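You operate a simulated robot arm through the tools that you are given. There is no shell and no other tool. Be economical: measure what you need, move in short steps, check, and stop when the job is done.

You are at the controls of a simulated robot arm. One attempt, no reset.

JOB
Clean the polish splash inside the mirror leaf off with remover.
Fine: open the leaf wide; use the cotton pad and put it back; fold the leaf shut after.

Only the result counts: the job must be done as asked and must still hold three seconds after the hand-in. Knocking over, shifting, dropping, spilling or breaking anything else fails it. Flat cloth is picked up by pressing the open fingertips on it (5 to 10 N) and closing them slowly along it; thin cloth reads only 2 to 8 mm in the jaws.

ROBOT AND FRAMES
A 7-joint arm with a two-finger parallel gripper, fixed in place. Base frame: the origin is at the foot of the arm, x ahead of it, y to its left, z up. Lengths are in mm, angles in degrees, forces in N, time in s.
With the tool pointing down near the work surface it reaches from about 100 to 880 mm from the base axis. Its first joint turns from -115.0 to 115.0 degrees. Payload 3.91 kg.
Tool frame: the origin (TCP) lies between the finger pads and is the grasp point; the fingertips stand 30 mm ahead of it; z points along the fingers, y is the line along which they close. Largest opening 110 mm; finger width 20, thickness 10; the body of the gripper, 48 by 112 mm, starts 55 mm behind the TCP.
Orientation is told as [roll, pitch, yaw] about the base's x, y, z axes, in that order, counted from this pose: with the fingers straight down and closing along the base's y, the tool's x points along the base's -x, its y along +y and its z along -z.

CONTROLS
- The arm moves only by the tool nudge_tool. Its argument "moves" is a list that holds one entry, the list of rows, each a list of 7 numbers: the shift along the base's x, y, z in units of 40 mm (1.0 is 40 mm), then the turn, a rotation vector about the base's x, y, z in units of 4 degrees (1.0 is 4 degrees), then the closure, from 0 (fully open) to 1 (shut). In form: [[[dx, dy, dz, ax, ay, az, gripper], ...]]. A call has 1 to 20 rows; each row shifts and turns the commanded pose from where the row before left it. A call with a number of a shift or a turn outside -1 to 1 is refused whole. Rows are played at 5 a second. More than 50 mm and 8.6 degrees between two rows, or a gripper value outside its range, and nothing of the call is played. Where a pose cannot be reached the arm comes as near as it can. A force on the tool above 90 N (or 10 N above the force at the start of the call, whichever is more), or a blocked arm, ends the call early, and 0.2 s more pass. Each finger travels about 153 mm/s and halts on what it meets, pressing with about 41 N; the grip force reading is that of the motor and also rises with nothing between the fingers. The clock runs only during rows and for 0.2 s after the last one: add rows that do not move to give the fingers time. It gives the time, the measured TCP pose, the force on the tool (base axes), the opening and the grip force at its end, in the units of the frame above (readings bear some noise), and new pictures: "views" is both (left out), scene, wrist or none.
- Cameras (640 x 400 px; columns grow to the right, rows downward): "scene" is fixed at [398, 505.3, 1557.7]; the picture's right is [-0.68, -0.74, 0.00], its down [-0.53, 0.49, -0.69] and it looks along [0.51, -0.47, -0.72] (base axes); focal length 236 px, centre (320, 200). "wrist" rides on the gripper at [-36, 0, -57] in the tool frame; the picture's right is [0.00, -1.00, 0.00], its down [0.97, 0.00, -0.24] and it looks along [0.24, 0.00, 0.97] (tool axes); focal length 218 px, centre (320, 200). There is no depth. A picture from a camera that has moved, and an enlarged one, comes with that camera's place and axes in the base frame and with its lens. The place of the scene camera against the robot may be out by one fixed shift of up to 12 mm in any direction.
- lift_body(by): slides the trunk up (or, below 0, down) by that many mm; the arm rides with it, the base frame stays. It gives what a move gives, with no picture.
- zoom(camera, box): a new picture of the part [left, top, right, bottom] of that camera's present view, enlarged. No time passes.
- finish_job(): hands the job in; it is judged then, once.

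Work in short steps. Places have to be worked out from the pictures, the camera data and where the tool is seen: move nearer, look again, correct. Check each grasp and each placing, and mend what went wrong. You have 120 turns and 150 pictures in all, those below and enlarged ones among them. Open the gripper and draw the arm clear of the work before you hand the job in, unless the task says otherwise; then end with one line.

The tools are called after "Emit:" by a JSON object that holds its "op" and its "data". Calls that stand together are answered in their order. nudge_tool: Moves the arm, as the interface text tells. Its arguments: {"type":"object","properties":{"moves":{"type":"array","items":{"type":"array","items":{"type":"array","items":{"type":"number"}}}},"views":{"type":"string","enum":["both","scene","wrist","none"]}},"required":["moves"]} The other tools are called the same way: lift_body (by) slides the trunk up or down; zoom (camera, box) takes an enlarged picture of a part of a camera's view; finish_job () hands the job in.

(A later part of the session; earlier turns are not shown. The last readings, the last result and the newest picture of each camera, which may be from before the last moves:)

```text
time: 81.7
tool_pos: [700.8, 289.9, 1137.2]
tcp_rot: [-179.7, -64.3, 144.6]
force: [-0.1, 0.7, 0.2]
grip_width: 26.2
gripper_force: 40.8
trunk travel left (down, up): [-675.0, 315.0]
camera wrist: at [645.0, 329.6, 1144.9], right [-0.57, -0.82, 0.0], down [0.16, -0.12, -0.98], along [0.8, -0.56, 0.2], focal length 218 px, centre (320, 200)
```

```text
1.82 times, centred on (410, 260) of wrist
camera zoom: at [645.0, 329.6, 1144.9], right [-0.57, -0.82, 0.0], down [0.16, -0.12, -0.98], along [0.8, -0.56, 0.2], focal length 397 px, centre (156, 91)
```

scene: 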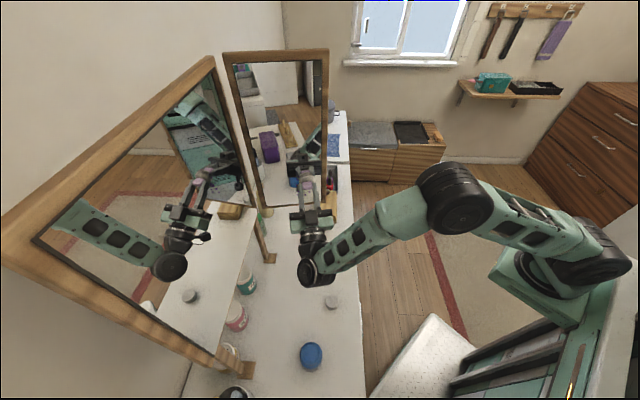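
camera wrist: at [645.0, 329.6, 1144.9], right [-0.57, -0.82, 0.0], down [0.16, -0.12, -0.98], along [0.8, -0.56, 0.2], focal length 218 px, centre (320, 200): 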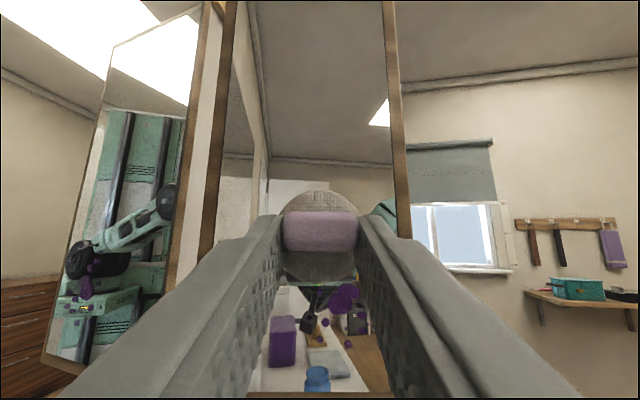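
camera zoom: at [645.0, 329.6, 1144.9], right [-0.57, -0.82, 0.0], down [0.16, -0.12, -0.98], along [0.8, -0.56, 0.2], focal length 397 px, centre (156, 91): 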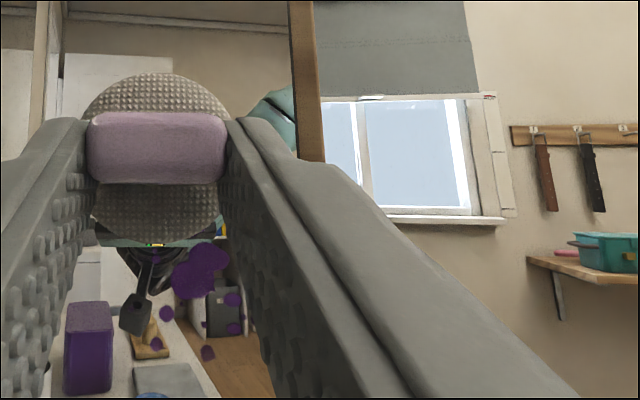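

Emit:
{"op": "zoom", "data": {"camera": "scene", "box": [230, 120, 350, 220]}}

```text
4.00 times, centred on (290, 170) of scene
camera zoom: at [398.0, 505.3, 1557.7], right [-0.68, -0.74, 0.0], down [-0.53, 0.49, -0.69], along [0.51, -0.47, -0.72], focal length 944 px, centre (440, 320)
```

zoom: 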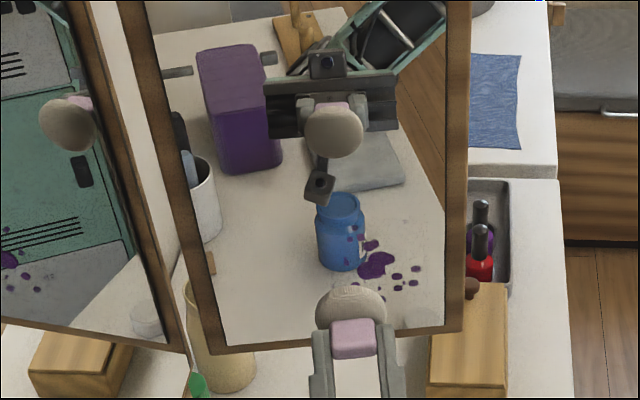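

Emit:
{"op": "zoom", "data": {"camera": "scene", "box": [285, 170, 345, 210]}}

```text
10.00 times, centred on (315, 190) of scene
camera zoom: at [398.0, 505.3, 1557.7], right [-0.68, -0.74, 0.0], down [-0.53, 0.49, -0.69], along [0.51, -0.47, -0.72], focal length 2360 px, centre (370, 300)
```

zoom: 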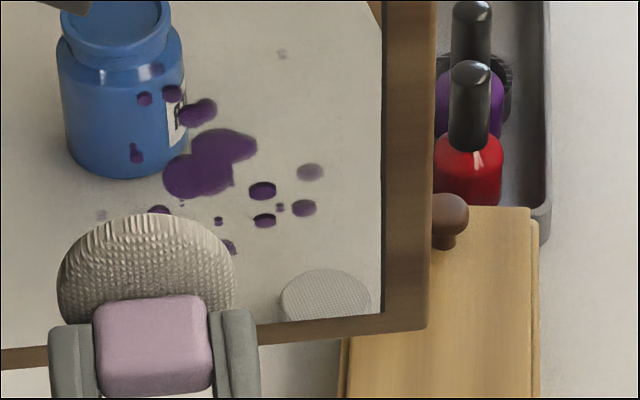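

The zoom shows several faint and half-faded spots, so the wipe may be working partially. I'll do another set of strokes and compare with this view.

Emit:
{"op": "nudge_tool", "data": {"moves": [[[0.5, -0.8, -0.3, 0, 0, 0, 1], [0.5, -0.8, -0.3, 0, 0, 0, 1], [0.5, -0.363, 0, 0, 0, 0, 1], [0, 0, -0.3, 0, 0, 0, 1], [0, 0, -0.3, 0, 0, 0, 1], [0, 0, -0.3, 0, 0, 0, 1], [0, 0, -0.3, 0, 0, 0, 1], [0, 0, -0.2, 0, 0, 0, 1], [-0.147, -0.202, 0, 0, 0, 0, 1], [0, 0, 0.3, 0, 0, 0, 1], [0, 0, 0.3, 0, 0, 0, 1], [0, 0, 0.3, 0, 0, 0, 1], [0, 0, 0.3, 0, 0, 0, 1], [0, 0, 0.2, 0, 0, 0, 1], [0, 0, -0.3, 0, 0, 0, 1], [0, 0, -0.3, 0, 0, 0, 1], [0, 0, -0.3, 0, 0, 0, 1], [0, 0, -0.3, 0, 0, 0, 1], [0, 0, 0, 0, 0, 0, 1]]], "views": "none"}}

Emit:
{"op": "nudge_tool", "data": {"moves": [[[-0.5, 0.363, 0, 0, 0, 0, 1], [-0.5, 0.8, 0.3, 0, 0, 0, 1], [-0.5, 0.8, 0.5, 0, 0, 0, 1], [0, 0, 0, 0, 0, 0, 1]]], "views": "none"}}

Emit:
{"op": "zoom", "data": {"camera": "scene", "box": [285, 170, 345, 210]}}

```text
time: 85.7
tool_pos: [753.2, 205.6, 1063.7]
tcp_rot: [-179.7, -64.4, 144.8]
force: [-12.3, 9.6, 5.0]
grip_width: 26.4
gripper_force: 40.8
trunk travel left (down, up): [-675.0, 315.0]
```

```text
time: 86.7
tool_pos: [694.3, 283.0, 1094.8]
tcp_rot: [-179.5, -64.5, 144.7]
force: [-0.6, -0.6, -0.2]
grip_width: 26.3
gripper_force: 40.6
trunk travel left (down, up): [-675.0, 315.0]
```

```text
10.00 times, centred on (315, 190) of scene
camera zoom: at [398.0, 505.3, 1557.7], right [-0.68, -0.74, 0.0], down [-0.53, 0.49, -0.69], along [0.51, -0.47, -0.72], focal length 2360 px, centre (370, 300)
```

zoom: 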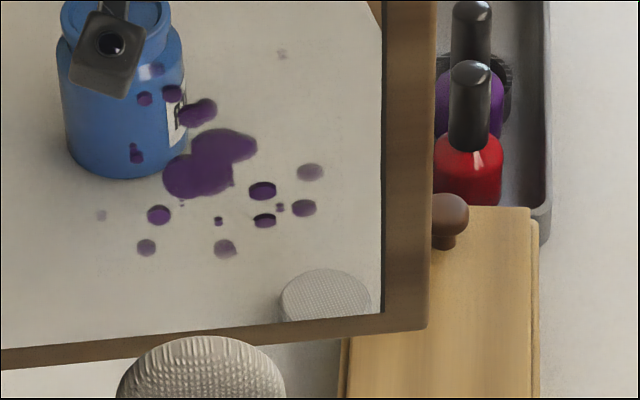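

There's little change between the two sets, so I'll return to the earlier oblique pose for a like-for-like comparison of the splash.

Emit:
{"op": "nudge_tool", "data": {"moves": [[[-0.018, 0.058, -0.04, 0, 0, 1, 1], [-0.018, 0.058, -0.04, 0, 0, 1, 1], [-0.018, 0.058, -0.04, 0, 0, 1, 1], [-0.018, 0.058, -0.04, 0, 0, 1, 1], [-0.018, 0.058, -0.04, 0, 0, 1, 1], [-0.018, 0.058, -0.04, 0, 0, 1, 1], [-0.018, 0.058, -0.04, 0, 0, 1, 1], [-0.018, 0.058, -0.04, 0, 0, 1, 1], [-0.018, 0.058, -0.04, 0, 0, 1, 1], [-0.018, 0.058, -0.04, 0, 0, 1, 1], [0, 0, 0, 0, 0, 0, 1]]], "views": "wrist"}}

Emit:
{"op": "zoom", "data": {"camera": "wrist", "box": [400, 150, 580, 300]}}

```text
time: 89.1
tool_pos: [686.4, 306.6, 1079.3]
tcp_rot: [-179.7, -64.4, -175.2]
force: [0.2, -0.4, -0.6]
grip_width: 26.4
gripper_force: 41.2
trunk travel left (down, up): [-675.0, 315.0]
camera wrist: at [619.2, 300.2, 1086.8], right [0.09, -1.0, 0.0], down [0.2, 0.02, -0.98], along [0.98, 0.09, 0.2], focal length 218 px, centre (320, 200)
```

wrist: 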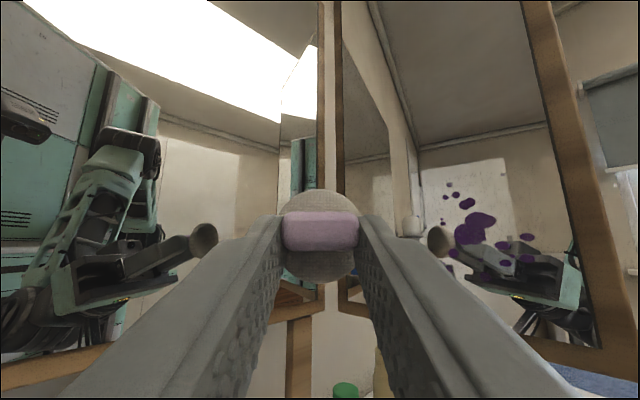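

```text
2.67 times, centred on (490, 225) of wrist
camera zoom: at [619.2, 300.2, 1086.8], right [0.09, -1.0, 0.0], down [0.2, 0.02, -0.98], along [0.98, 0.09, 0.2], focal length 582 px, centre (-133, 133)
```

zoom: 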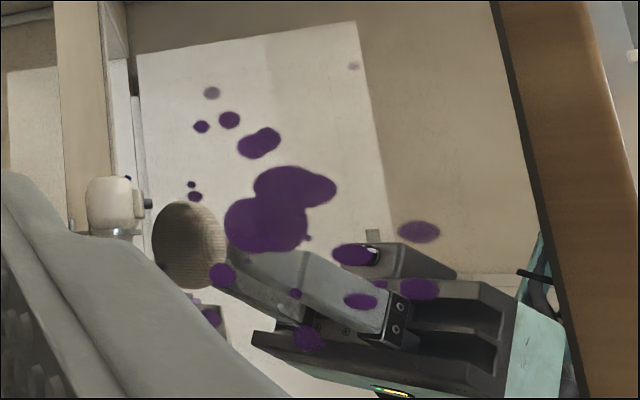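

The splash is essentially unchanged, so the pad is probably still dry. The first dip stopped at z≈860, which is exactly the rim height, so the pad most likely caught on the rim and never reached the liquid about 4 mm lower. I'll go back and dip again, retracing the path.

Emit:
{"op": "nudge_tool", "data": {"moves": [[[-0.121, 0.131, 0, 0, 0, 1, 1], [-0.121, 0.131, 0, 0, 0, 1, 1], [-0.121, 0.131, 0, 0, 0, 1, 1], [-0.121, 0.131, 0, 0, 0, 1, 1], [-0.121, 0.131, 0, 0, 0, 1, 1], [-0.121, 0.131, 0, 0, 0, 1, 1], [-0.121, 0.131, 0, 0, 0, 1, 1], [-0.121, 0.131, 0, 0, 0, 1, 1], [-0.121, 0.131, 0, 0, 0, 1, 1], [-0.121, 0.131, 0, 0, 0, 1, 1], [0, 0, 0, 0, 0, 0, 1]]], "views": "none"}}

Emit:
{"op": "nudge_tool", "data": {"moves": [[[0, 0, 0, -0.4, 0.4, 0, 1], [0, 0, 0, -0.7, 0.7, 0, 1], [0, 0, 0, -0.7, 0.7, 0, 1], [0, 0, 0, -0.7, 0.7, 0, 1], [0, 0, -0.05, -0.7, 0.7, 0, 1], [0, 0, -0.05, -0.7, 0.7, 0, 1], [-0.05, -0.05, -0.05, -0.7, 0.7, 0, 1], [-0.05, -0.05, -0.05, -0.7, 0.7, 0, 1], [-0.05, -0.05, -0.05, -0.7, 0.7, 0, 1], [-0.05, -0.05, -0.05, -0.7, 0.7, 0, 1], [-0.05, -0.05, -0.05, -0.7, 0.7, 0, 1], [0, 0, 0, 0, 0, 0, 1]]], "views": "none"}}

Emit:
{"op": "nudge_tool", "data": {"moves": [[[-0.26, 0.146, -0.125, -0.7, 0.7, 0, 1], [-0.26, 0.146, -0.125, -0.7, 0.7, 0, 1], [-0.26, 0.146, -0.125, -0.7, 0.7, 0, 1], [-0.26, 0.146, -0.125, -0.7, 0.7, 0, 1], [-0.26, 0.146, -0.125, -0.7, 0.7, 0, 1], [-0.26, 0.146, -0.125, -0.7, 0.7, 0, 1], [-0.26, 0.146, -0.125, -0.7, 0.7, 0, 1], [-0.26, 0.146, -0.125, -0.7, 0.7, 0, 1], [-0.26, 0.146, -0.125, -0.7, 0.7, 0, 1], [-0.26, 0.146, -0.125, -0.7, 0.7, 0, 1], [-0.26, 0.146, -0.125, -0.7, 0.7, 0, 1], [-0.26, 0.146, -0.125, -0.7, 0.7, 0, 1], [0, 0, 0, 0, 0, 0, 1], [0, 0, 0, 0, 0, 0, 1]]], "views": "wrist"}}

```text
time: 91.5
tool_pos: [640.3, 357.6, 1079.3]
tcp_rot: [-179.7, -64.5, -135.4]
force: [-0.1, -0.4, -0.2]
grip_width: 26.3
gripper_force: 41.1
trunk travel left (down, up): [-675.0, 315.0]
```

```text
time: 94.1
tool_pos: [629.8, 347.0, 1063.2]
tcp_rot: [-0.5, -73.6, 45.6]
force: [-0.4, -0.6, -1.2]
grip_width: 26.8
gripper_force: 41.4
trunk travel left (down, up): [-675.0, 315.0]
```

```text
time: 97.1
tool_pos: [551.9, 394.1, 1017.4]
tcp_rot: [0.9, -27.2, 39.8]
force: [-1.9, 1.5, 0.8]
grip_width: 26.4
gripper_force: 41.6
trunk travel left (down, up): [-675.0, 315.0]
camera wrist: at [554.6, 396.7, 1085.3], right [0.65, -0.76, -0.01], down [-0.74, -0.63, -0.23], along [0.17, 0.16, -0.97], focal length 218 px, centre (320, 200)
```

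wrist: 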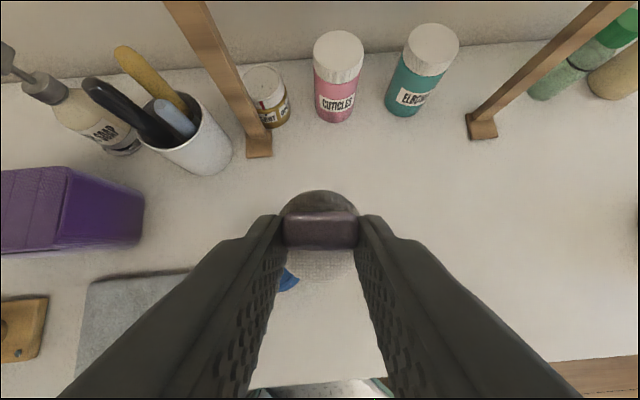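

Emit:
{"op": "nudge_tool", "data": {"moves": [[[0, 0, 0, 0, 0, 0, 1], [0, 0, 0, 0, 0, 0, 1], [0, 0, 0, 0, 0, 0, 1]]], "views": "none"}}

```text
time: 97.9
tool_pos: [551.4, 392.8, 1018.9]
tcp_rot: [0.9, -27.2, 39.9]
force: [3.0, -2.2, -2.7]
grip_width: 26.4
gripper_force: 41.2
trunk travel left (down, up): [-675.0, 315.0]
```

The arm hangs short of the command again. I'll try nudging upward and sideways to free it.

Emit:
{"op": "nudge_tool", "data": {"moves": [[[0, 0, 0.5, 0, 0, 0, 1], [0, 0, 0.5, 0, 0, 0, 1], [0, 0, 0, 0, 0, 0, 1], [0, 0, 0, 0, 0, 0, 1]]], "views": "none"}}

```text
time: 98.9
tool_pos: [547.2, 393.6, 1051.4]
tcp_rot: [-0.1, -26.6, 40.7]
force: [-0.5, 0.8, -0.7]
grip_width: 26.3
gripper_force: 41.4
trunk travel left (down, up): [-675.0, 315.0]
```

Emit:
{"op": "nudge_tool", "data": {"moves": [[[0.2, 0.3, 0, 0, 0, 0, 1], [0.2, 0.3, 0, 0, 0, 0, 1], [0.2, 0.3, 0, 0, 0, 0, 1], [0, 0.2, 0, 0, 0, 0, 1], [0, 0, 0, 0, 0, 0, 1]]], "views": "none"}}

```text
time: 100.1
tool_pos: [529.4, 461.7, 1052.3]
tcp_rot: [0.4, -26.6, 45.0]
force: [0.0, 0.2, -0.4]
grip_width: 26.2
gripper_force: 40.9
trunk travel left (down, up): [-675.0, 315.0]
```

It's freed. Now I'll go above the jar and down to just above the rim.

Emit:
{"op": "nudge_tool", "data": {"moves": [[[-0.31, -0.55, 0, 0, 0, 0, 1], [-0.31, -0.55, 0, 0, 0, 0, 1], [0, 0, -0.8, 0, 0, 0, 1], [0, 0, -0.8, 0, 0, 0, 1], [0, 0, -0.8, 0, 0, 0, 1], [0, 0, -0.9, 0, 0, 0, 1], [0, 0, 0, 0, 0, 0, 1]]], "views": "wrist"}}

Emit:
{"op": "zoom", "data": {"camera": "wrist", "box": [270, 180, 370, 300]}}

```text
time: 101.7
tool_pos: [506.5, 416.1, 913.3]
tcp_rot: [-0.1, -26.1, 45.2]
force: [-0.8, 0.2, -0.7]
grip_width: 26.3
gripper_force: 40.8
trunk travel left (down, up): [-675.0, 315.0]
camera wrist: at [508.4, 421.9, 980.7], right [0.71, -0.71, 0.0], down [-0.69, -0.69, -0.21], along [0.15, 0.15, -0.98], focal length 218 px, centre (320, 200)
```

wrist: 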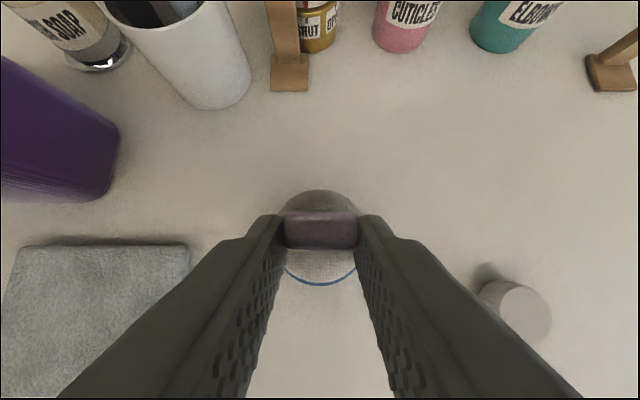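

```text
3.33 times, centred on (320, 240) of wrist
camera zoom: at [508.4, 421.9, 980.7], right [0.71, -0.71, 0.0], down [-0.69, -0.69, -0.21], along [0.15, 0.15, -0.98], focal length 728 px, centre (320, 67)
```

zoom: 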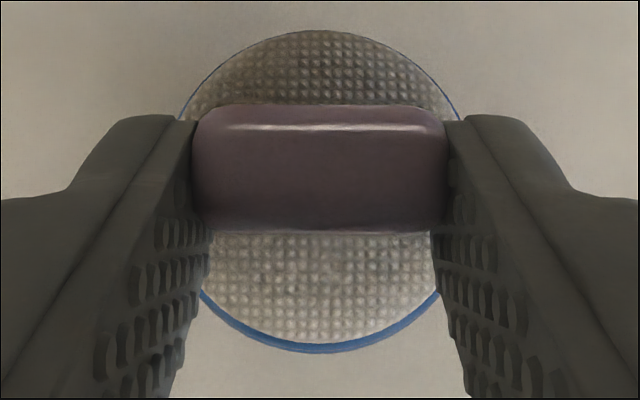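

Alignment looks good. The pad's radius of about 23 mm is only slightly below the mouth's 24 mm, so I'll press lightly and wiggle ±1.5 mm to see if it drops in.

Emit:
{"op": "nudge_tool", "data": {"moves": [[[0, 0, -0.1, 0, 0, 0, 1], [0, 0, -0.1, 0, 0, 0, 1], [0, 0, -0.03, 0, 0, 0, 1], [0.026, -0.026, 0, 0, 0, 0, 1], [-0.053, 0.053, 0, 0, 0, 0, 1], [0.026, -0.026, 0, 0, 0, 0, 1], [0.026, 0.026, 0, 0, 0, 0, 1], [-0.053, -0.053, 0, 0, 0, 0, 1], [0.026, 0.026, 0, 0, 0, 0, 1], [0, 0, 0, 0, 0, 0, 1]]], "views": "none"}}

```text
time: 103.9
tool_pos: [504.7, 418.9, 906.8]
tcp_rot: [0.1, -26.7, 45.1]
force: [5.9, -0.3, 36.8]
grip_width: 26.5
gripper_force: 41.2
trunk travel left (down, up): [-675.0, 315.0]
```

It doesn't drop. I'll look at how the pad sits relative to the rim.

Emit:
{"op": "zoom", "data": {"camera": "scene", "box": [295, 335, 335, 365]}}

Emit:
{"op": "zoom", "data": {"camera": "wrist", "box": [270, 180, 370, 300]}}

```text
13.33 times, centred on (315, 350) of scene
camera zoom: at [398.0, 505.3, 1557.7], right [-0.68, -0.74, 0.0], down [-0.53, 0.49, -0.69], along [0.51, -0.47, -0.72], focal length 3146 px, centre (387, -1800)
```

zoom: 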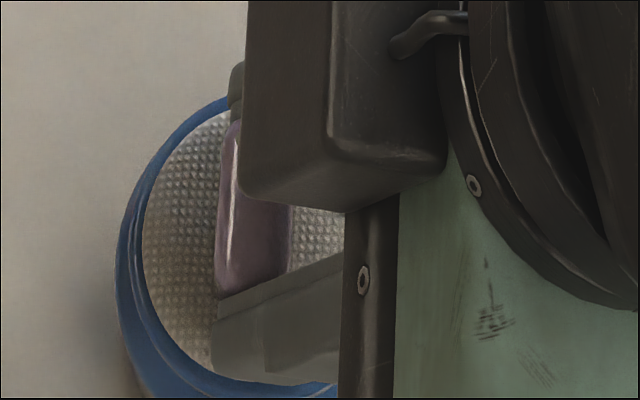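

```text
3.33 times, centred on (320, 240) of wrist
camera zoom: at [507.7, 423.4, 974.9], right [0.71, -0.71, 0.0], down [-0.69, -0.69, -0.22], along [0.15, 0.16, -0.98], focal length 728 px, centre (320, 67)
```

zoom: 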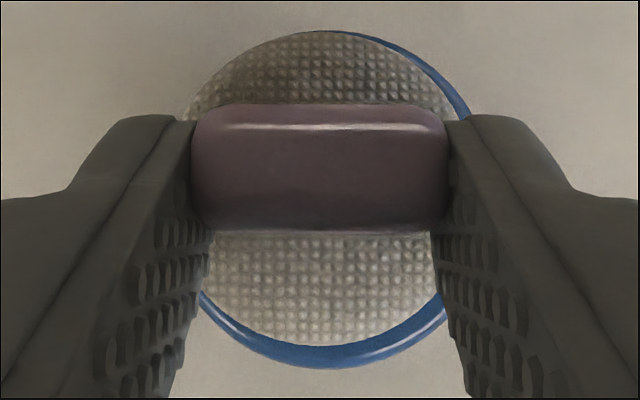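

The pad got deflected sideways by friction on the rim. I'll try once more: lift 4 mm, recentre, and descend straight.

Emit:
{"op": "nudge_tool", "data": {"moves": [[[0, 0, 0.25, 0, 0, 0, 1], [0.02, -0.04, 0, 0, 0, 0, 1], [0, 0, 0, 0, 0, 0, 1], [0, 0, -0.1, 0, 0, 0, 1], [0, 0, -0.05, 0, 0, 0, 1], [0, 0, 0, 0, 0, 0, 1], [0, 0, -0.05, 0, 0, 0, 1], [0, 0, 0, 0, 0, 0, 1]]], "views": "none"}}

Emit:
{"op": "zoom", "data": {"camera": "wrist", "box": [270, 180, 370, 300]}}

```text
time: 105.7
tool_pos: [503.4, 416.1, 908.3]
tcp_rot: [-0.1, -26.6, 45.2]
force: [-6.0, -1.2, 24.8]
grip_width: 26.5
gripper_force: 40.5
trunk travel left (down, up): [-675.0, 315.0]
```

```text
3.33 times, centred on (320, 240) of wrist
camera zoom: at [507.4, 421.5, 974.9], right [0.71, -0.7, 0.0], down [-0.69, -0.69, -0.22], along [0.15, 0.16, -0.98], focal length 728 px, centre (320, 67)
```

zoom: 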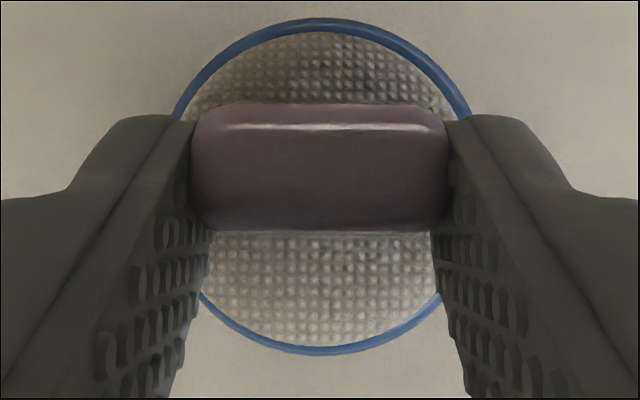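

The pad sits centred yet still rests at rim height, and earlier wiping with it had no effect. The plain puck, 40 mm across, is the one that fits the mouth with room to spare, so the puck must be the cotton pad and the lilac thing a powder puff. I'll return the puff exactly to its spot.

Emit:
{"op": "nudge_tool", "data": {"moves": [[[0, 0, 0.4, 0, 0, 0, 1], [0, 0, 0.5, 0, 0, 0, 1], [0.47, 0.55, 0, 0, 0, 0, 1], [0.47, 0.55, 0, 0, 0, 0, 1], [0.47, 0.55, 0, 0, 0, 0, 1], [0.47, 0.55, 0, 0, 0, 0, 1], [0, 0, 0, 0, 0, 0, 1]]], "views": "none"}}

```text
time: 107.3
tool_pos: [579.9, 505.5, 942.0]
tcp_rot: [-0.1, -26.3, 45.2]
force: [0.3, 1.2, 0.4]
grip_width: 26.3
gripper_force: 41.1
trunk travel left (down, up): [-675.0, 315.0]
```

Emit:
{"op": "nudge_tool", "data": {"moves": [[[-0.01, 0.07, -0.8, 0, 0, 0, 1], [0, 0, -0.8, 0, 0, 0, 1], [0, 0, -0.7, 0, 0, 0, 1], [0, 0, -0.25, 0, 0, 0, 1], [0, 0, -0.15, 0, 0, 0, 1], [0, 0, -0.1, 0, 0, 0, 1], [0, 0, 0, 0, 0, 0, 1]]], "views": "wrist"}}

```text
time: 108.9
tool_pos: [579.6, 505.7, 830.2]
tcp_rot: [-0.1, -26.2, 45.2]
force: [0.7, -0.9, 0.0]
grip_width: 26.5
gripper_force: 40.6
trunk travel left (down, up): [-675.0, 315.0]
camera wrist: at [583.1, 511.1, 895.9], right [0.71, -0.71, 0.0], down [-0.69, -0.69, -0.21], along [0.15, 0.15, -0.98], focal length 218 px, centre (320, 200)
```

wrist: 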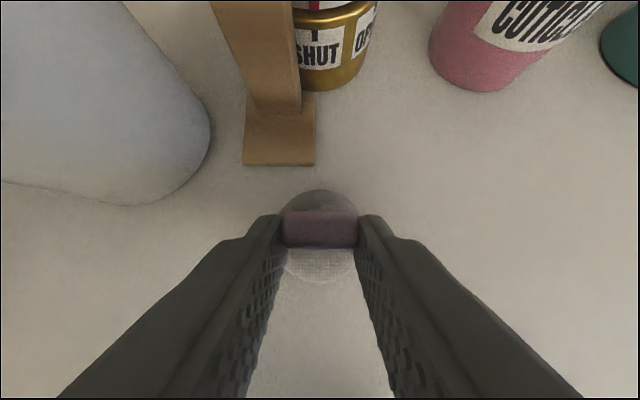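

I'm about 3 mm off in y, so I'll correct that, touch down gently and open.

Emit:
{"op": "nudge_tool", "data": {"moves": [[[0, 0.08, 0, 0, 0, 0, 1], [0, 0, -0.05, 0, 0, 0, 1], [0, 0, -0.04, 0, 0, 0, 1], [0, 0, 0, 0, 0, 0, 1]]], "views": "none"}}

```text
time: 109.9
tool_pos: [579.9, 509.7, 825.8]
tcp_rot: [-0.2, -26.2, 45.2]
force: [-1.4, -0.5, 2.2]
grip_width: 26.4
gripper_force: 41.1
trunk travel left (down, up): [-675.0, 315.0]
```

It's touched down. I'll open and withdraw along the tool axis.

Emit:
{"op": "nudge_tool", "data": {"moves": [[[0, 0, 0, 0, 0, 0, 0.9], [0, 0, 0, 0, 0, 0, 0.75], [0, 0, 0, 0, 0, 0, 0.6], [0, 0, 0, 0, 0, 0, 0.4], [0, 0, 0.5, 0, 0, 0, 0.4], [-0.15, -0.15, 0.5, 0, 0, 0, 0.4], [-0.25, -0.25, 0.8, 0, 0, 0, 0.4], [-0.25, -0.25, 0.8, 0, 0, 0, 0.4], [0, 0, 0, 0, 0, 0, 0.4]]], "views": "wrist"}}

```text
time: 111.9
tool_pos: [551.9, 483.6, 929.0]
tcp_rot: [-0.1, -26.0, 45.2]
force: [0.1, 0.1, 0.0]
grip_width: 66.1
gripper_force: 0.0
trunk travel left (down, up): [-675.0, 315.0]
camera wrist: at [556.4, 488.3, 995.5], right [0.71, -0.71, 0.0], down [-0.69, -0.69, -0.21], along [0.15, 0.15, -0.98], focal length 218 px, centre (320, 200)
```

wrist: 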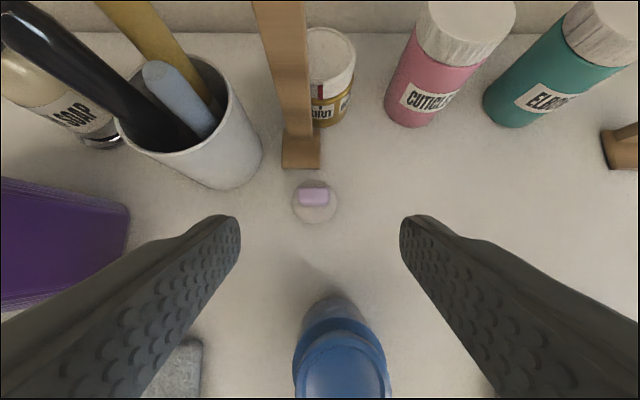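

The puff is back in place and the jar is undisturbed. Next I'll turn the tool vertical over the puck, at about s 213, n 609.

Emit:
{"op": "nudge_tool", "data": {"moves": [[[0.104, -0.6, 0, -0.6, 0.6, 0, 0.4], [0.104, -0.6, 0, -0.6, 0.6, 0, 0.4], [0.104, -0.6, 0, -0.6, 0.6, 0, 0.4], [0.104, -0.6, 0, -0.6, 0.6, 0, 0.4], [0.104, -0.6, 0, -0.6, 0.6, 0, 0.4], [0.104, -0.6, 0, -0.6, 0.6, 0, 0.4], [0.1, -0.6, 0, -0.6, 0.6, 0, 0.4], [0, -0.6, 0, -0.4, 0.4, 0, 0.4], [0, -0.3, 0, 0, 0, 0, 0.4], [0, 0, 0, 0, 0, 0, 0.4]]], "views": "wrist"}}

```text
time: 114.1
tool_pos: [582.3, 279.4, 929.7]
tcp_rot: [0.0, -0.1, 45.2]
force: [-0.3, 0.4, -0.3]
grip_width: 66.1
gripper_force: 0.1
trunk travel left (down, up): [-675.0, 315.0]
camera wrist: at [605.0, 305.0, 987.6], right [0.71, -0.7, 0.0], down [-0.68, -0.69, 0.24], along [-0.17, -0.17, -0.97], focal length 218 px, centre (320, 200)
```

wrist: 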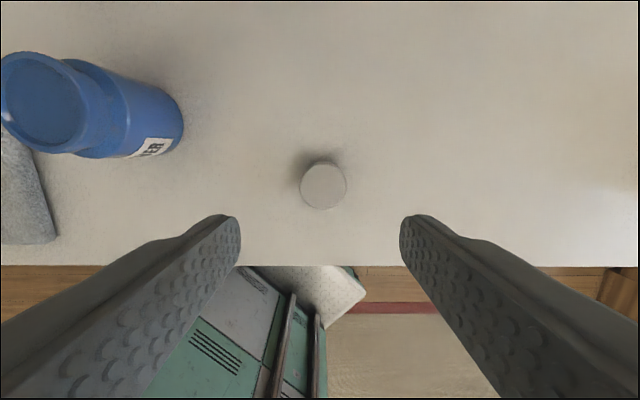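

The puck is at about s 216, n 608. I'll descend partway and recheck.

Emit:
{"op": "nudge_tool", "data": {"moves": [[[0.015, -0.055, -0.8, 0, 0, 0, 0.4], [0, 0, -0.8, 0, 0, 0, 0.4], [0, 0, -0.3, 0, 0, 0, 0.4], [0, 0, 0, 0, 0, 0, 0.4]]], "views": "wrist"}}

Emit:
{"op": "zoom", "data": {"camera": "wrist", "box": [230, 160, 410, 300]}}

```text
time: 115.1
tool_pos: [583.9, 278.5, 853.0]
tcp_rot: [0.0, -0.2, 45.1]
force: [-0.9, -0.4, 1.1]
grip_width: 65.9
gripper_force: 0.1
trunk travel left (down, up): [-675.0, 315.0]
camera wrist: at [606.8, 302.7, 910.6], right [0.71, -0.7, 0.0], down [-0.68, -0.69, 0.24], along [-0.17, -0.17, -0.97], focal length 218 px, centre (320, 200)
```

wrist: 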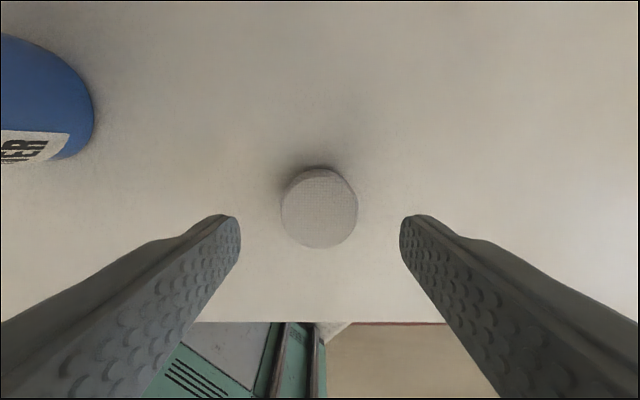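

```text
2.86 times, centred on (320, 230) of wrist
camera zoom: at [606.8, 302.7, 910.6], right [0.71, -0.7, 0.0], down [-0.68, -0.69, 0.24], along [-0.17, -0.17, -0.97], focal length 624 px, centre (320, 114)
```

zoom: 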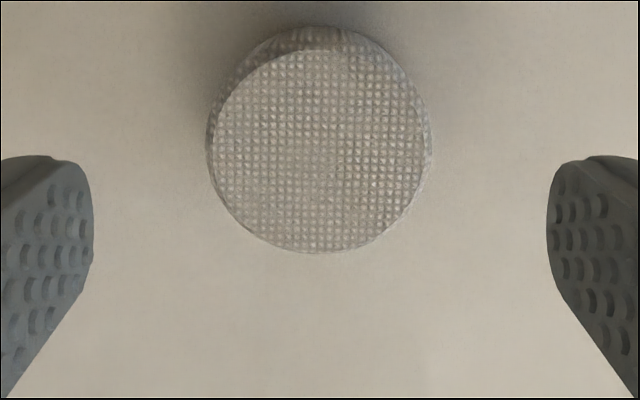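

It's aligned. I'll lower to z≈821 so only the top ~8 mm is between the pads, then close.

Emit:
{"op": "nudge_tool", "data": {"moves": [[[-0.026, -0.026, -0.4, 0, 0, 0, 0.4], [0, 0, -0.38, 0, 0, 0, 0.45], [0, 0, 0, 0, 0, 0, 0.5], [0, 0, 0, 0, 0, 0, 0.6], [0, 0, 0, 0, 0, 0, 0.7], [0, 0, 0, 0, 0, 0, 0.85], [0, 0, 0, 0, 0, 0, 1], [0, 0, 0, 0, 0, 0, 1]]], "views": "wrist"}}

Emit:
{"op": "zoom", "data": {"camera": "wrist", "box": [230, 160, 410, 300]}}

```text
time: 116.9
tool_pos: [582.9, 276.0, 823.4]
tcp_rot: [0.0, -0.1, 45.2]
force: [0.0, 0.0, 0.3]
grip_width: 32.7
gripper_force: 41.1
trunk travel left (down, up): [-675.0, 315.0]
camera wrist: at [606.2, 301.5, 879.7], right [0.71, -0.7, 0.0], down [-0.68, -0.69, 0.24], along [-0.17, -0.17, -0.97], focal length 218 px, centre (320, 200)
```

wrist: 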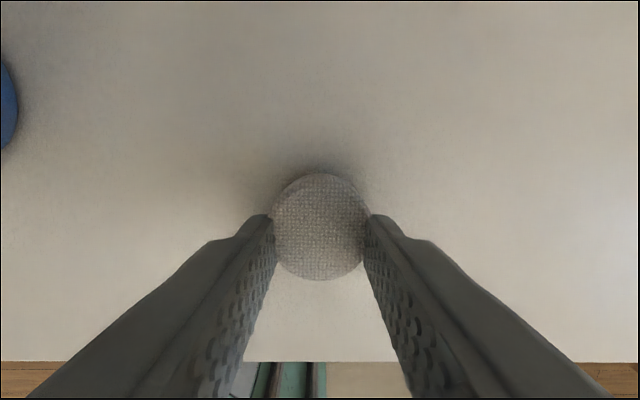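

```text
2.86 times, centred on (320, 230) of wrist
camera zoom: at [606.2, 301.5, 879.7], right [0.71, -0.7, 0.0], down [-0.68, -0.69, 0.24], along [-0.17, -0.17, -0.97], focal length 624 px, centre (320, 114)
```

zoom: 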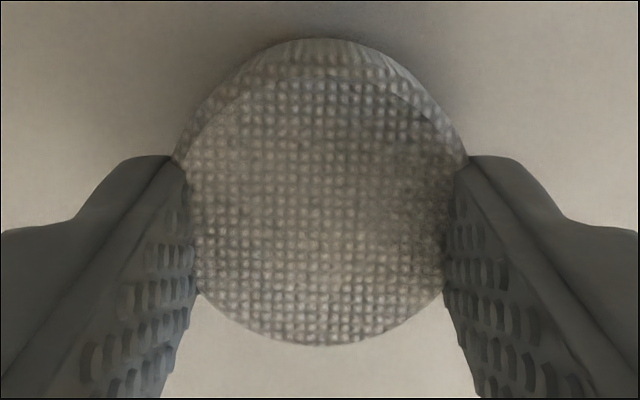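

The grip reads 32.7 mm, a bit narrower than the rim, perhaps on a bevel or soft edge. I'll test with a small lift.

Emit:
{"op": "nudge_tool", "data": {"moves": [[[0, 0, 0.2, 0, 0, 0, 1], [0, 0, 0.3, 0, 0, 0, 1], [0, 0, 0, 0, 0, 0, 1]]], "views": "both"}}

Emit:
{"op": "zoom", "data": {"camera": "scene", "box": [300, 270, 380, 330]}}

```text
time: 117.7
tool_pos: [584.0, 276.2, 842.1]
tcp_rot: [0.0, -0.2, 45.2]
force: [-0.2, 1.0, 0.3]
grip_width: 32.9
gripper_force: 41.2
trunk travel left (down, up): [-675.0, 315.0]
camera wrist: at [605.7, 301.9, 899.3], right [0.71, -0.7, 0.0], down [-0.68, -0.69, 0.24], along [-0.17, -0.17, -0.97], focal length 218 px, centre (320, 200)
```

scene: 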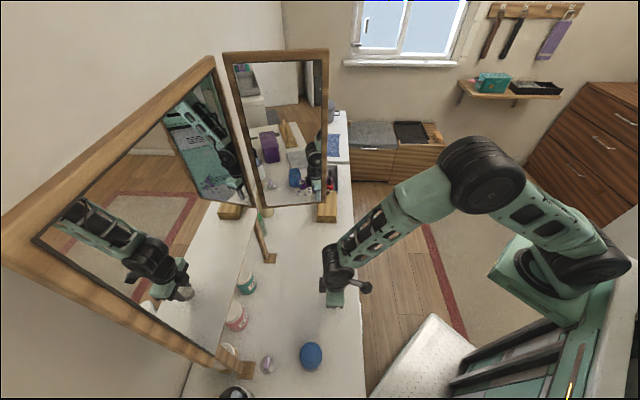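
wrist: 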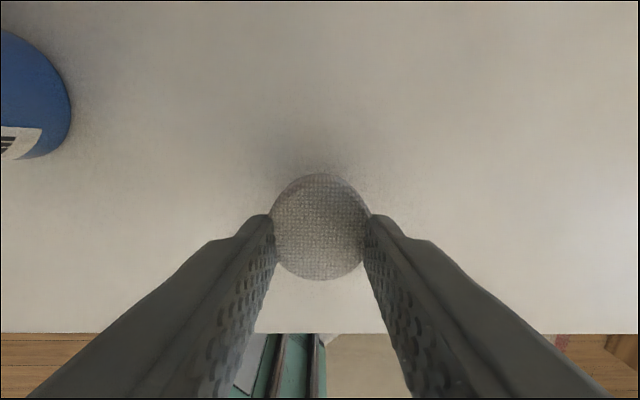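

```text
6.67 times, centred on (340, 300) of scene
camera zoom: at [398.0, 505.3, 1557.7], right [-0.68, -0.74, 0.0], down [-0.53, 0.49, -0.69], along [0.51, -0.47, -0.72], focal length 1573 px, centre (187, -467)
```

zoom: 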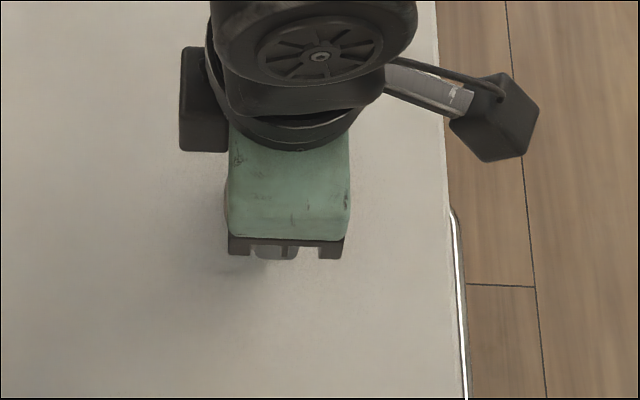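

The puck is held, with its grasp pose at (583, 276, 823.4). I'll raise it and carry it over the jar.

Emit:
{"op": "nudge_tool", "data": {"moves": [[[0, 0, 0.8, 0, 0, 0, 1], [0, 0, 0.8, 0, 0, 0, 1], [0, 0, 0.8, 0, 0, 0, 1], [-0.353, 0.749, 0, 0, 0, 0, 1], [-0.353, 0.749, 0, 0, 0, 0, 1], [-0.353, 0.749, 0, 0, 0, 0, 1], [-0.353, 0.749, 0, 0, 0, 0, 1], [-0.353, 0.749, 0, 0, 0, 0, 1], [0, 0, -0.6, 0, 0, 0, 1], [0, 0, 0, 0, 0, 0, 1]]], "views": "wrist"}}

Emit:
{"op": "zoom", "data": {"camera": "wrist", "box": [260, 150, 380, 310]}}

Emit:
{"op": "zoom", "data": {"camera": "scene", "box": [280, 320, 340, 380]}}

```text
time: 119.9
tool_pos: [512.0, 424.9, 913.3]
tcp_rot: [0.0, -0.2, 45.2]
force: [-0.1, 0.3, -0.1]
grip_width: 32.5
gripper_force: 41.0
trunk travel left (down, up): [-675.0, 315.0]
camera wrist: at [535.4, 450.7, 970.2], right [0.71, -0.7, 0.0], down [-0.68, -0.69, 0.24], along [-0.17, -0.17, -0.97], focal length 218 px, centre (320, 200)
```

wrist: 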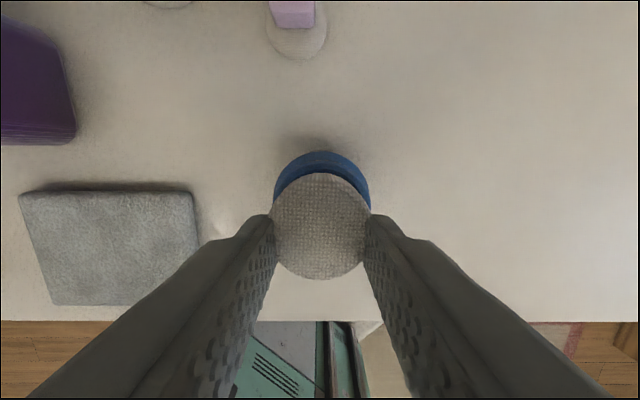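

```text
2.50 times, centred on (320, 230) of wrist
camera zoom: at [535.4, 450.7, 970.2], right [0.71, -0.7, 0.0], down [-0.68, -0.69, 0.24], along [-0.17, -0.17, -0.97], focal length 546 px, centre (320, 125)
```

zoom: 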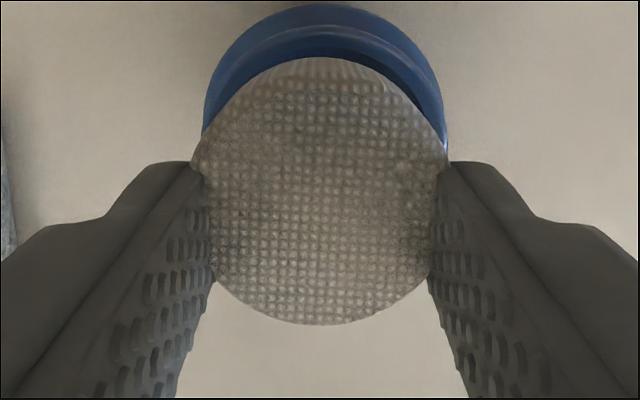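

```text
6.67 times, centred on (310, 350) of scene
camera zoom: at [398.0, 505.3, 1557.7], right [-0.68, -0.74, 0.0], down [-0.53, 0.49, -0.69], along [0.51, -0.47, -0.72], focal length 1573 px, centre (387, -800)
```

zoom: 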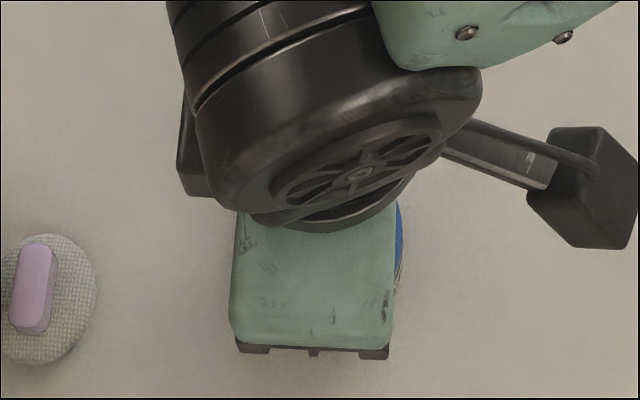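

The puck is within ~2 mm of the jar axis. I'll correct that and lower gently into the mouth.

Emit:
{"op": "nudge_tool", "data": {"moves": [[[-0.009, -0.044, 0, 0, 0, 0, 1], [0, 0, -0.15, 0, 0, 0, 1], [0, 0, -0.1, 0, 0, 0, 1], [0, 0, -0.05, 0, 0, 0, 1], [0, 0, -0.05, 0, 0, 0, 1], [0, 0, 0, 0, 0, 0, 1]]], "views": "wrist"}}

```text
time: 121.3
tool_pos: [509.9, 426.4, 903.4]
tcp_rot: [0.1, -0.5, 45.2]
force: [-3.2, -2.8, 33.0]
grip_width: 33.2
gripper_force: 41.2
trunk travel left (down, up): [-675.0, 315.0]
camera wrist: at [534.2, 451.3, 961.0], right [0.71, -0.7, 0.0], down [-0.69, -0.69, 0.23], along [-0.16, -0.16, -0.97], focal length 218 px, centre (320, 200)
```

wrist: 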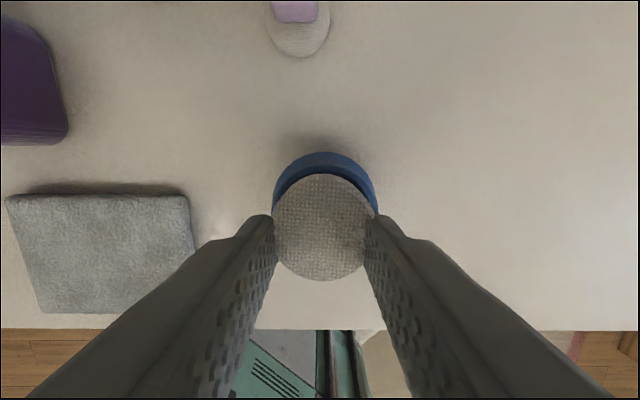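

The puck stops at the same z≈860, so the jar's top surface is simply there and this counts as contact with the remover. I'll ease to a light press, dwell, then lift and look at the puck.

Emit:
{"op": "nudge_tool", "data": {"moves": [[[0, 0, 0.06, 0, 0, 0, 1], [0, 0, 0, 0, 0, 0, 1], [0, 0, 0, 0, 0, 0, 1], [0, 0, 0, 0, 0, 0, 1], [0, 0, 0, 0, 0, 0, 1], [0, 0, 0.4, 0, 0, 0, 1], [0, 0, 0.8, 0, 0, 0, 1], [0, 0, 0.8, 0, 0, 0, 1], [0, 0, 0.8, 0, 0, 0, 1], [0, 0, 0, 0, 0, 0, 1]]], "views": "wrist"}}

Emit:
{"op": "zoom", "data": {"camera": "wrist", "box": [260, 150, 380, 310]}}

Emit:
{"op": "zoom", "data": {"camera": "scene", "box": [270, 310, 350, 380]}}

```text
time: 123.5
tool_pos: [510.7, 423.7, 1016.4]
tcp_rot: [0.0, -0.1, 45.2]
force: [0.2, 0.8, -0.8]
grip_width: 32.8
gripper_force: 40.5
trunk travel left (down, up): [-675.0, 315.0]
camera wrist: at [534.9, 449.7, 1072.1], right [0.71, -0.7, 0.0], down [-0.68, -0.69, 0.24], along [-0.17, -0.17, -0.97], focal length 218 px, centre (320, 200)
```

wrist: 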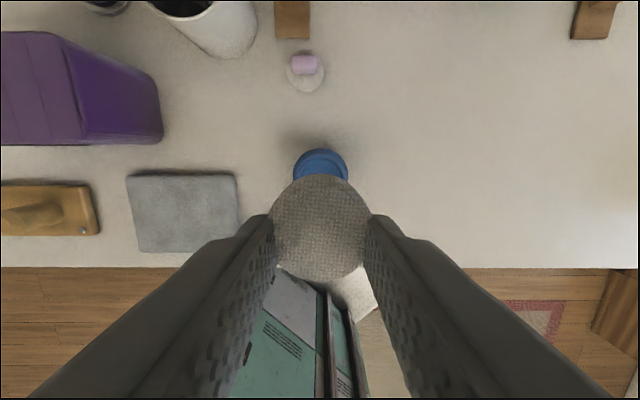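

```text
2.50 times, centred on (320, 230) of wrist
camera zoom: at [534.9, 449.7, 1072.1], right [0.71, -0.7, 0.0], down [-0.68, -0.69, 0.24], along [-0.17, -0.17, -0.97], focal length 546 px, centre (320, 125)
```

zoom: 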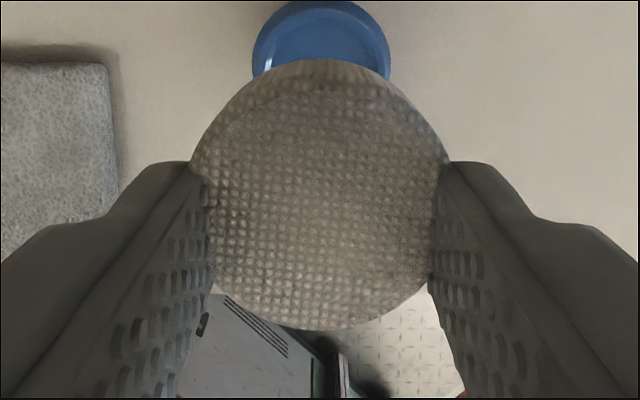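

```text
5.71 times, centred on (310, 345) of scene
camera zoom: at [398.0, 505.3, 1557.7], right [-0.68, -0.74, 0.0], down [-0.53, 0.49, -0.69], along [0.51, -0.47, -0.72], focal length 1348 px, centre (377, -629)
```

zoom: 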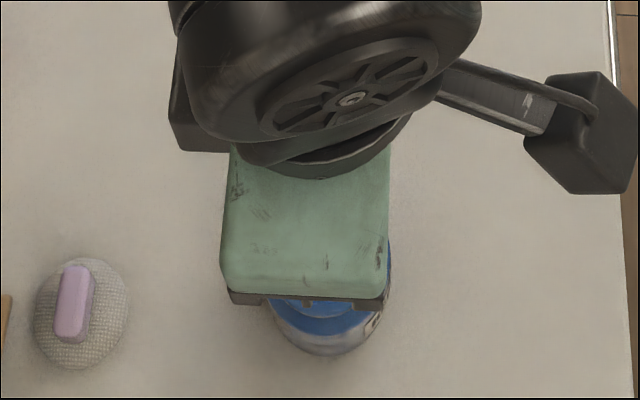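

I'll take the puck to the leaf: translate first, then tilt toward horizontal.

Emit:
{"op": "nudge_tool", "data": {"moves": [[[0.74, -0.78, 0.1, 0, 0, 0, 1], [0.74, -0.78, 0.1, 0, 0, 0, 1], [0.74, -0.78, 0.1, 0, 0, 0, 1], [0.05, 0.03, 0.05, 0.7, -0.7, 0, 1], [0.05, 0.03, 0.05, 0.7, -0.7, 0, 1], [0.05, 0.03, 0.05, 0.7, -0.7, 0, 1], [0.05, 0.03, 0.05, 0.7, -0.7, 0, 1], [0.05, 0.03, 0.05, 0.7, -0.7, 0, 1], [0.05, 0.03, 0.05, 0.7, -0.7, 0, 1], [0.05, 0.03, 0.05, 0.7, -0.7, 0, 1], [0.05, 0.03, 0.05, 0.7, -0.7, 0, 1], [0.05, 0.03, 0.05, 0.7, -0.7, 0, 1], [0.05, 0.03, 0.05, 0.7, -0.7, 0, 1], [0.05, 0.03, 0.05, 0.7, -0.7, 0, 1], [0.05, 0.03, 0.05, 0.7, -0.7, 0, 1], [0.05, 0.03, 0.05, 0.7, -0.7, 0, 1], [0.05, 0.03, 0.05, 0.7, -0.7, 0, 1], [0.05, 0.03, 0.05, 0.7, -0.7, 0, 1], [0, 0, 0, 0, 0, 0, 1]]], "views": "none"}}

Emit:
{"op": "nudge_tool", "data": {"moves": [[[0.02, 0.02, 0, 0.7, -0.7, 0, 1], [0.02, 0.02, 0, 0.7, -0.7, 0, 1], [0.02, 0.02, 0, 0.7, -0.7, 0, 1], [0.02, 0.02, 0, 0.7, -0.7, 0, 1], [0.02, 0.02, 0, 0.7, -0.7, 0, 1], [0.02, 0.02, 0, 0.7, -0.7, 0, 1], [0.02, 0.02, 0, 0.7, -0.7, 0, 1], [0, 0, 0, 0.35, -0.35, 0, 1], [0, 0, 0, 0, 0, 0, 1]]], "views": "wrist"}}

```text
time: 127.5
tool_pos: [629.6, 348.2, 1056.5]
tcp_rot: [-0.3, -59.7, 45.3]
force: [0.4, -0.7, 0.4]
grip_width: 37.6
gripper_force: 41.3
trunk travel left (down, up): [-675.0, 315.0]
```

```text
time: 129.5
tool_pos: [635.5, 355.9, 1058.3]
tcp_rot: [-14.4, -89.2, 59.4]
force: [-0.1, 0.2, -1.0]
grip_width: 37.4
gripper_force: 41.4
trunk travel left (down, up): [-675.0, 315.0]
camera wrist: at [594.1, 314.9, 1093.5], right [0.71, -0.71, 0.0], down [-0.18, -0.18, -0.97], along [0.68, 0.68, -0.25], focal length 218 px, centre (320, 200)
```

wrist: 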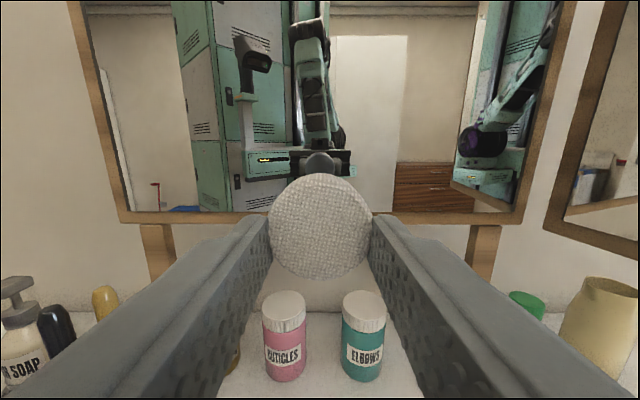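

The grip width changed to 37.5, so the puck may have shifted. I'll look closely.

Emit:
{"op": "zoom", "data": {"camera": "wrist", "box": [250, 130, 390, 310]}}

Emit:
{"op": "zoom", "data": {"camera": "scene", "box": [220, 200, 360, 320]}}

```text
2.22 times, centred on (320, 220) of wrist
camera zoom: at [594.1, 314.9, 1093.5], right [0.71, -0.71, 0.0], down [-0.18, -0.18, -0.97], along [0.68, 0.68, -0.25], focal length 485 px, centre (320, 156)
```

zoom: 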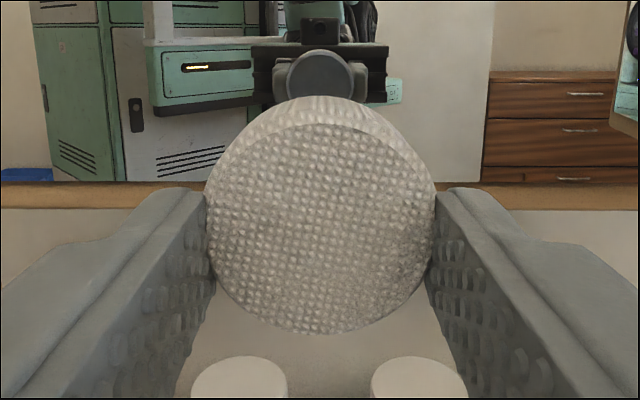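

```text
3.33 times, centred on (290, 260) of scene
camera zoom: at [398.0, 505.3, 1557.7], right [-0.68, -0.74, 0.0], down [-0.53, 0.49, -0.69], along [0.51, -0.47, -0.72], focal length 786 px, centre (420, 0)
```

zoom: 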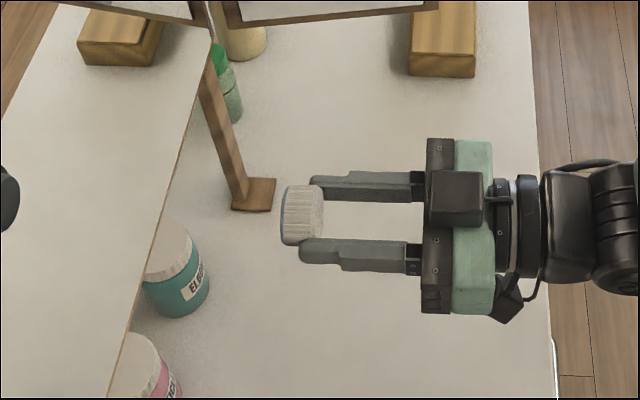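

In the mirror the puck's face is now dark, which means it is wet and the puck really is the cotton pad. I'll swing it toward the splash, keeping the pressure light since it's held by its back edge.

Emit:
{"op": "nudge_tool", "data": {"moves": [[[0.12, -0.1435, 0.052, 0, 0, -1, 1], [0.12, -0.1435, 0.052, 0, 0, -1, 1], [0.12, -0.1435, 0.052, 0, 0, -1, 1], [0.12, -0.1435, 0.052, 0, 0, -1, 1], [0.12, -0.1435, 0.052, 0, 0, -1, 1], [0.12, -0.1435, 0.052, 0, 0, -1, 1], [0.12, -0.1435, 0.052, 0, 0, -1, 1], [0.12, -0.1435, 0.052, 0, 0, -1, 1], [0.12, -0.1435, 0.052, 0, 0, -1, 1], [0.12, -0.1435, 0.052, 0, 0, -1, 1], [0.12, -0.1435, 0.052, 0, 0, -1, 1], [0.12, -0.1435, 0.052, 0, 0, -1, 1], [0.12, -0.1435, 0.052, 0, 0, -1, 1], [0.12, -0.1435, 0.052, 0, 0, -1, 1], [0.12, -0.1435, 0.052, 0, 0, -1, 1], [0.12, -0.1435, 0.052, 0, 0, -1, 1], [0.12, -0.1435, 0.052, 0, 0, -1, 1], [0.12, -0.1435, 0.052, 0, 0, -1, 1], [0.12, -0.1435, 0.052, 0, 0, -1, 1], [0.12, -0.1435, 0.052, 0, 0, -1, 1]]], "views": "both"}}

Emit:
{"op": "zoom", "data": {"camera": "scene", "box": [230, 120, 350, 220]}}

```text
time: 133.7
tool_pos: [732.2, 241.4, 1098.7]
tcp_rot: [-11.3, -89.2, -23.8]
force: [0.6, 0.0, -0.6]
grip_width: 37.4
gripper_force: 40.3
trunk travel left (down, up): [-675.0, 315.0]
camera wrist: at [684.1, 273.3, 1135.7], right [-0.57, -0.82, 0.0], down [-0.21, 0.14, -0.97], along [0.79, -0.56, -0.25], focal length 218 px, centre (320, 200)
```

scene: 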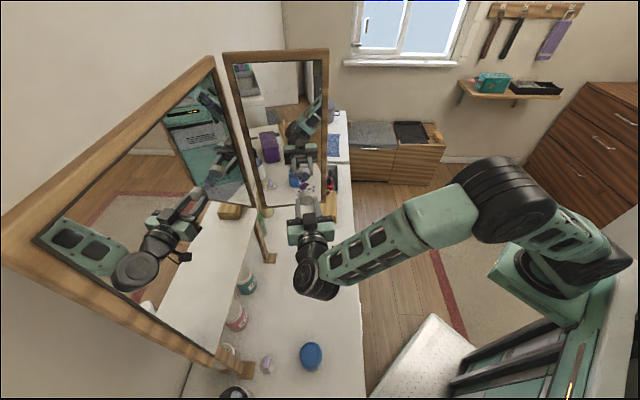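
wrist: 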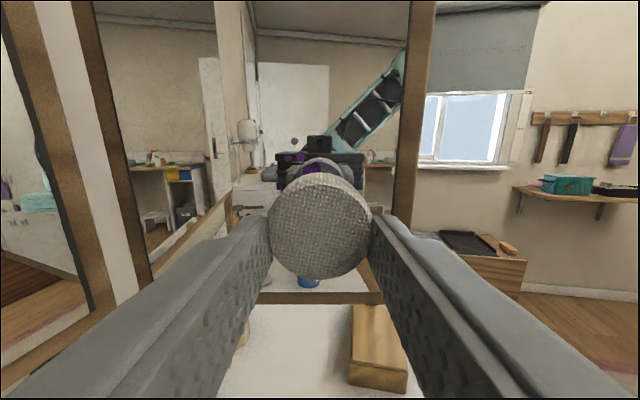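

```text
4.00 times, centred on (290, 170) of scene
camera zoom: at [398.0, 505.3, 1557.7], right [-0.68, -0.74, 0.0], down [-0.53, 0.49, -0.69], along [0.51, -0.47, -0.72], focal length 944 px, centre (440, 320)
```

zoom: 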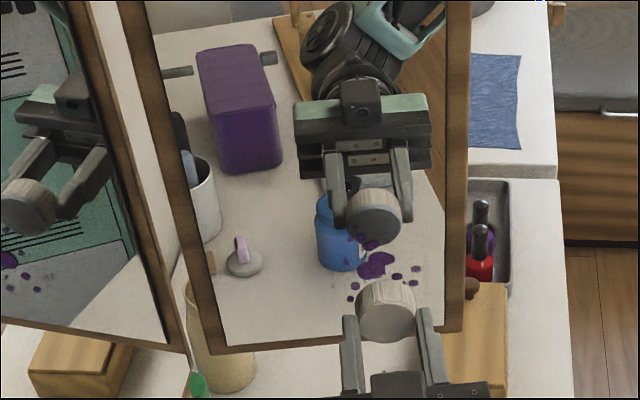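

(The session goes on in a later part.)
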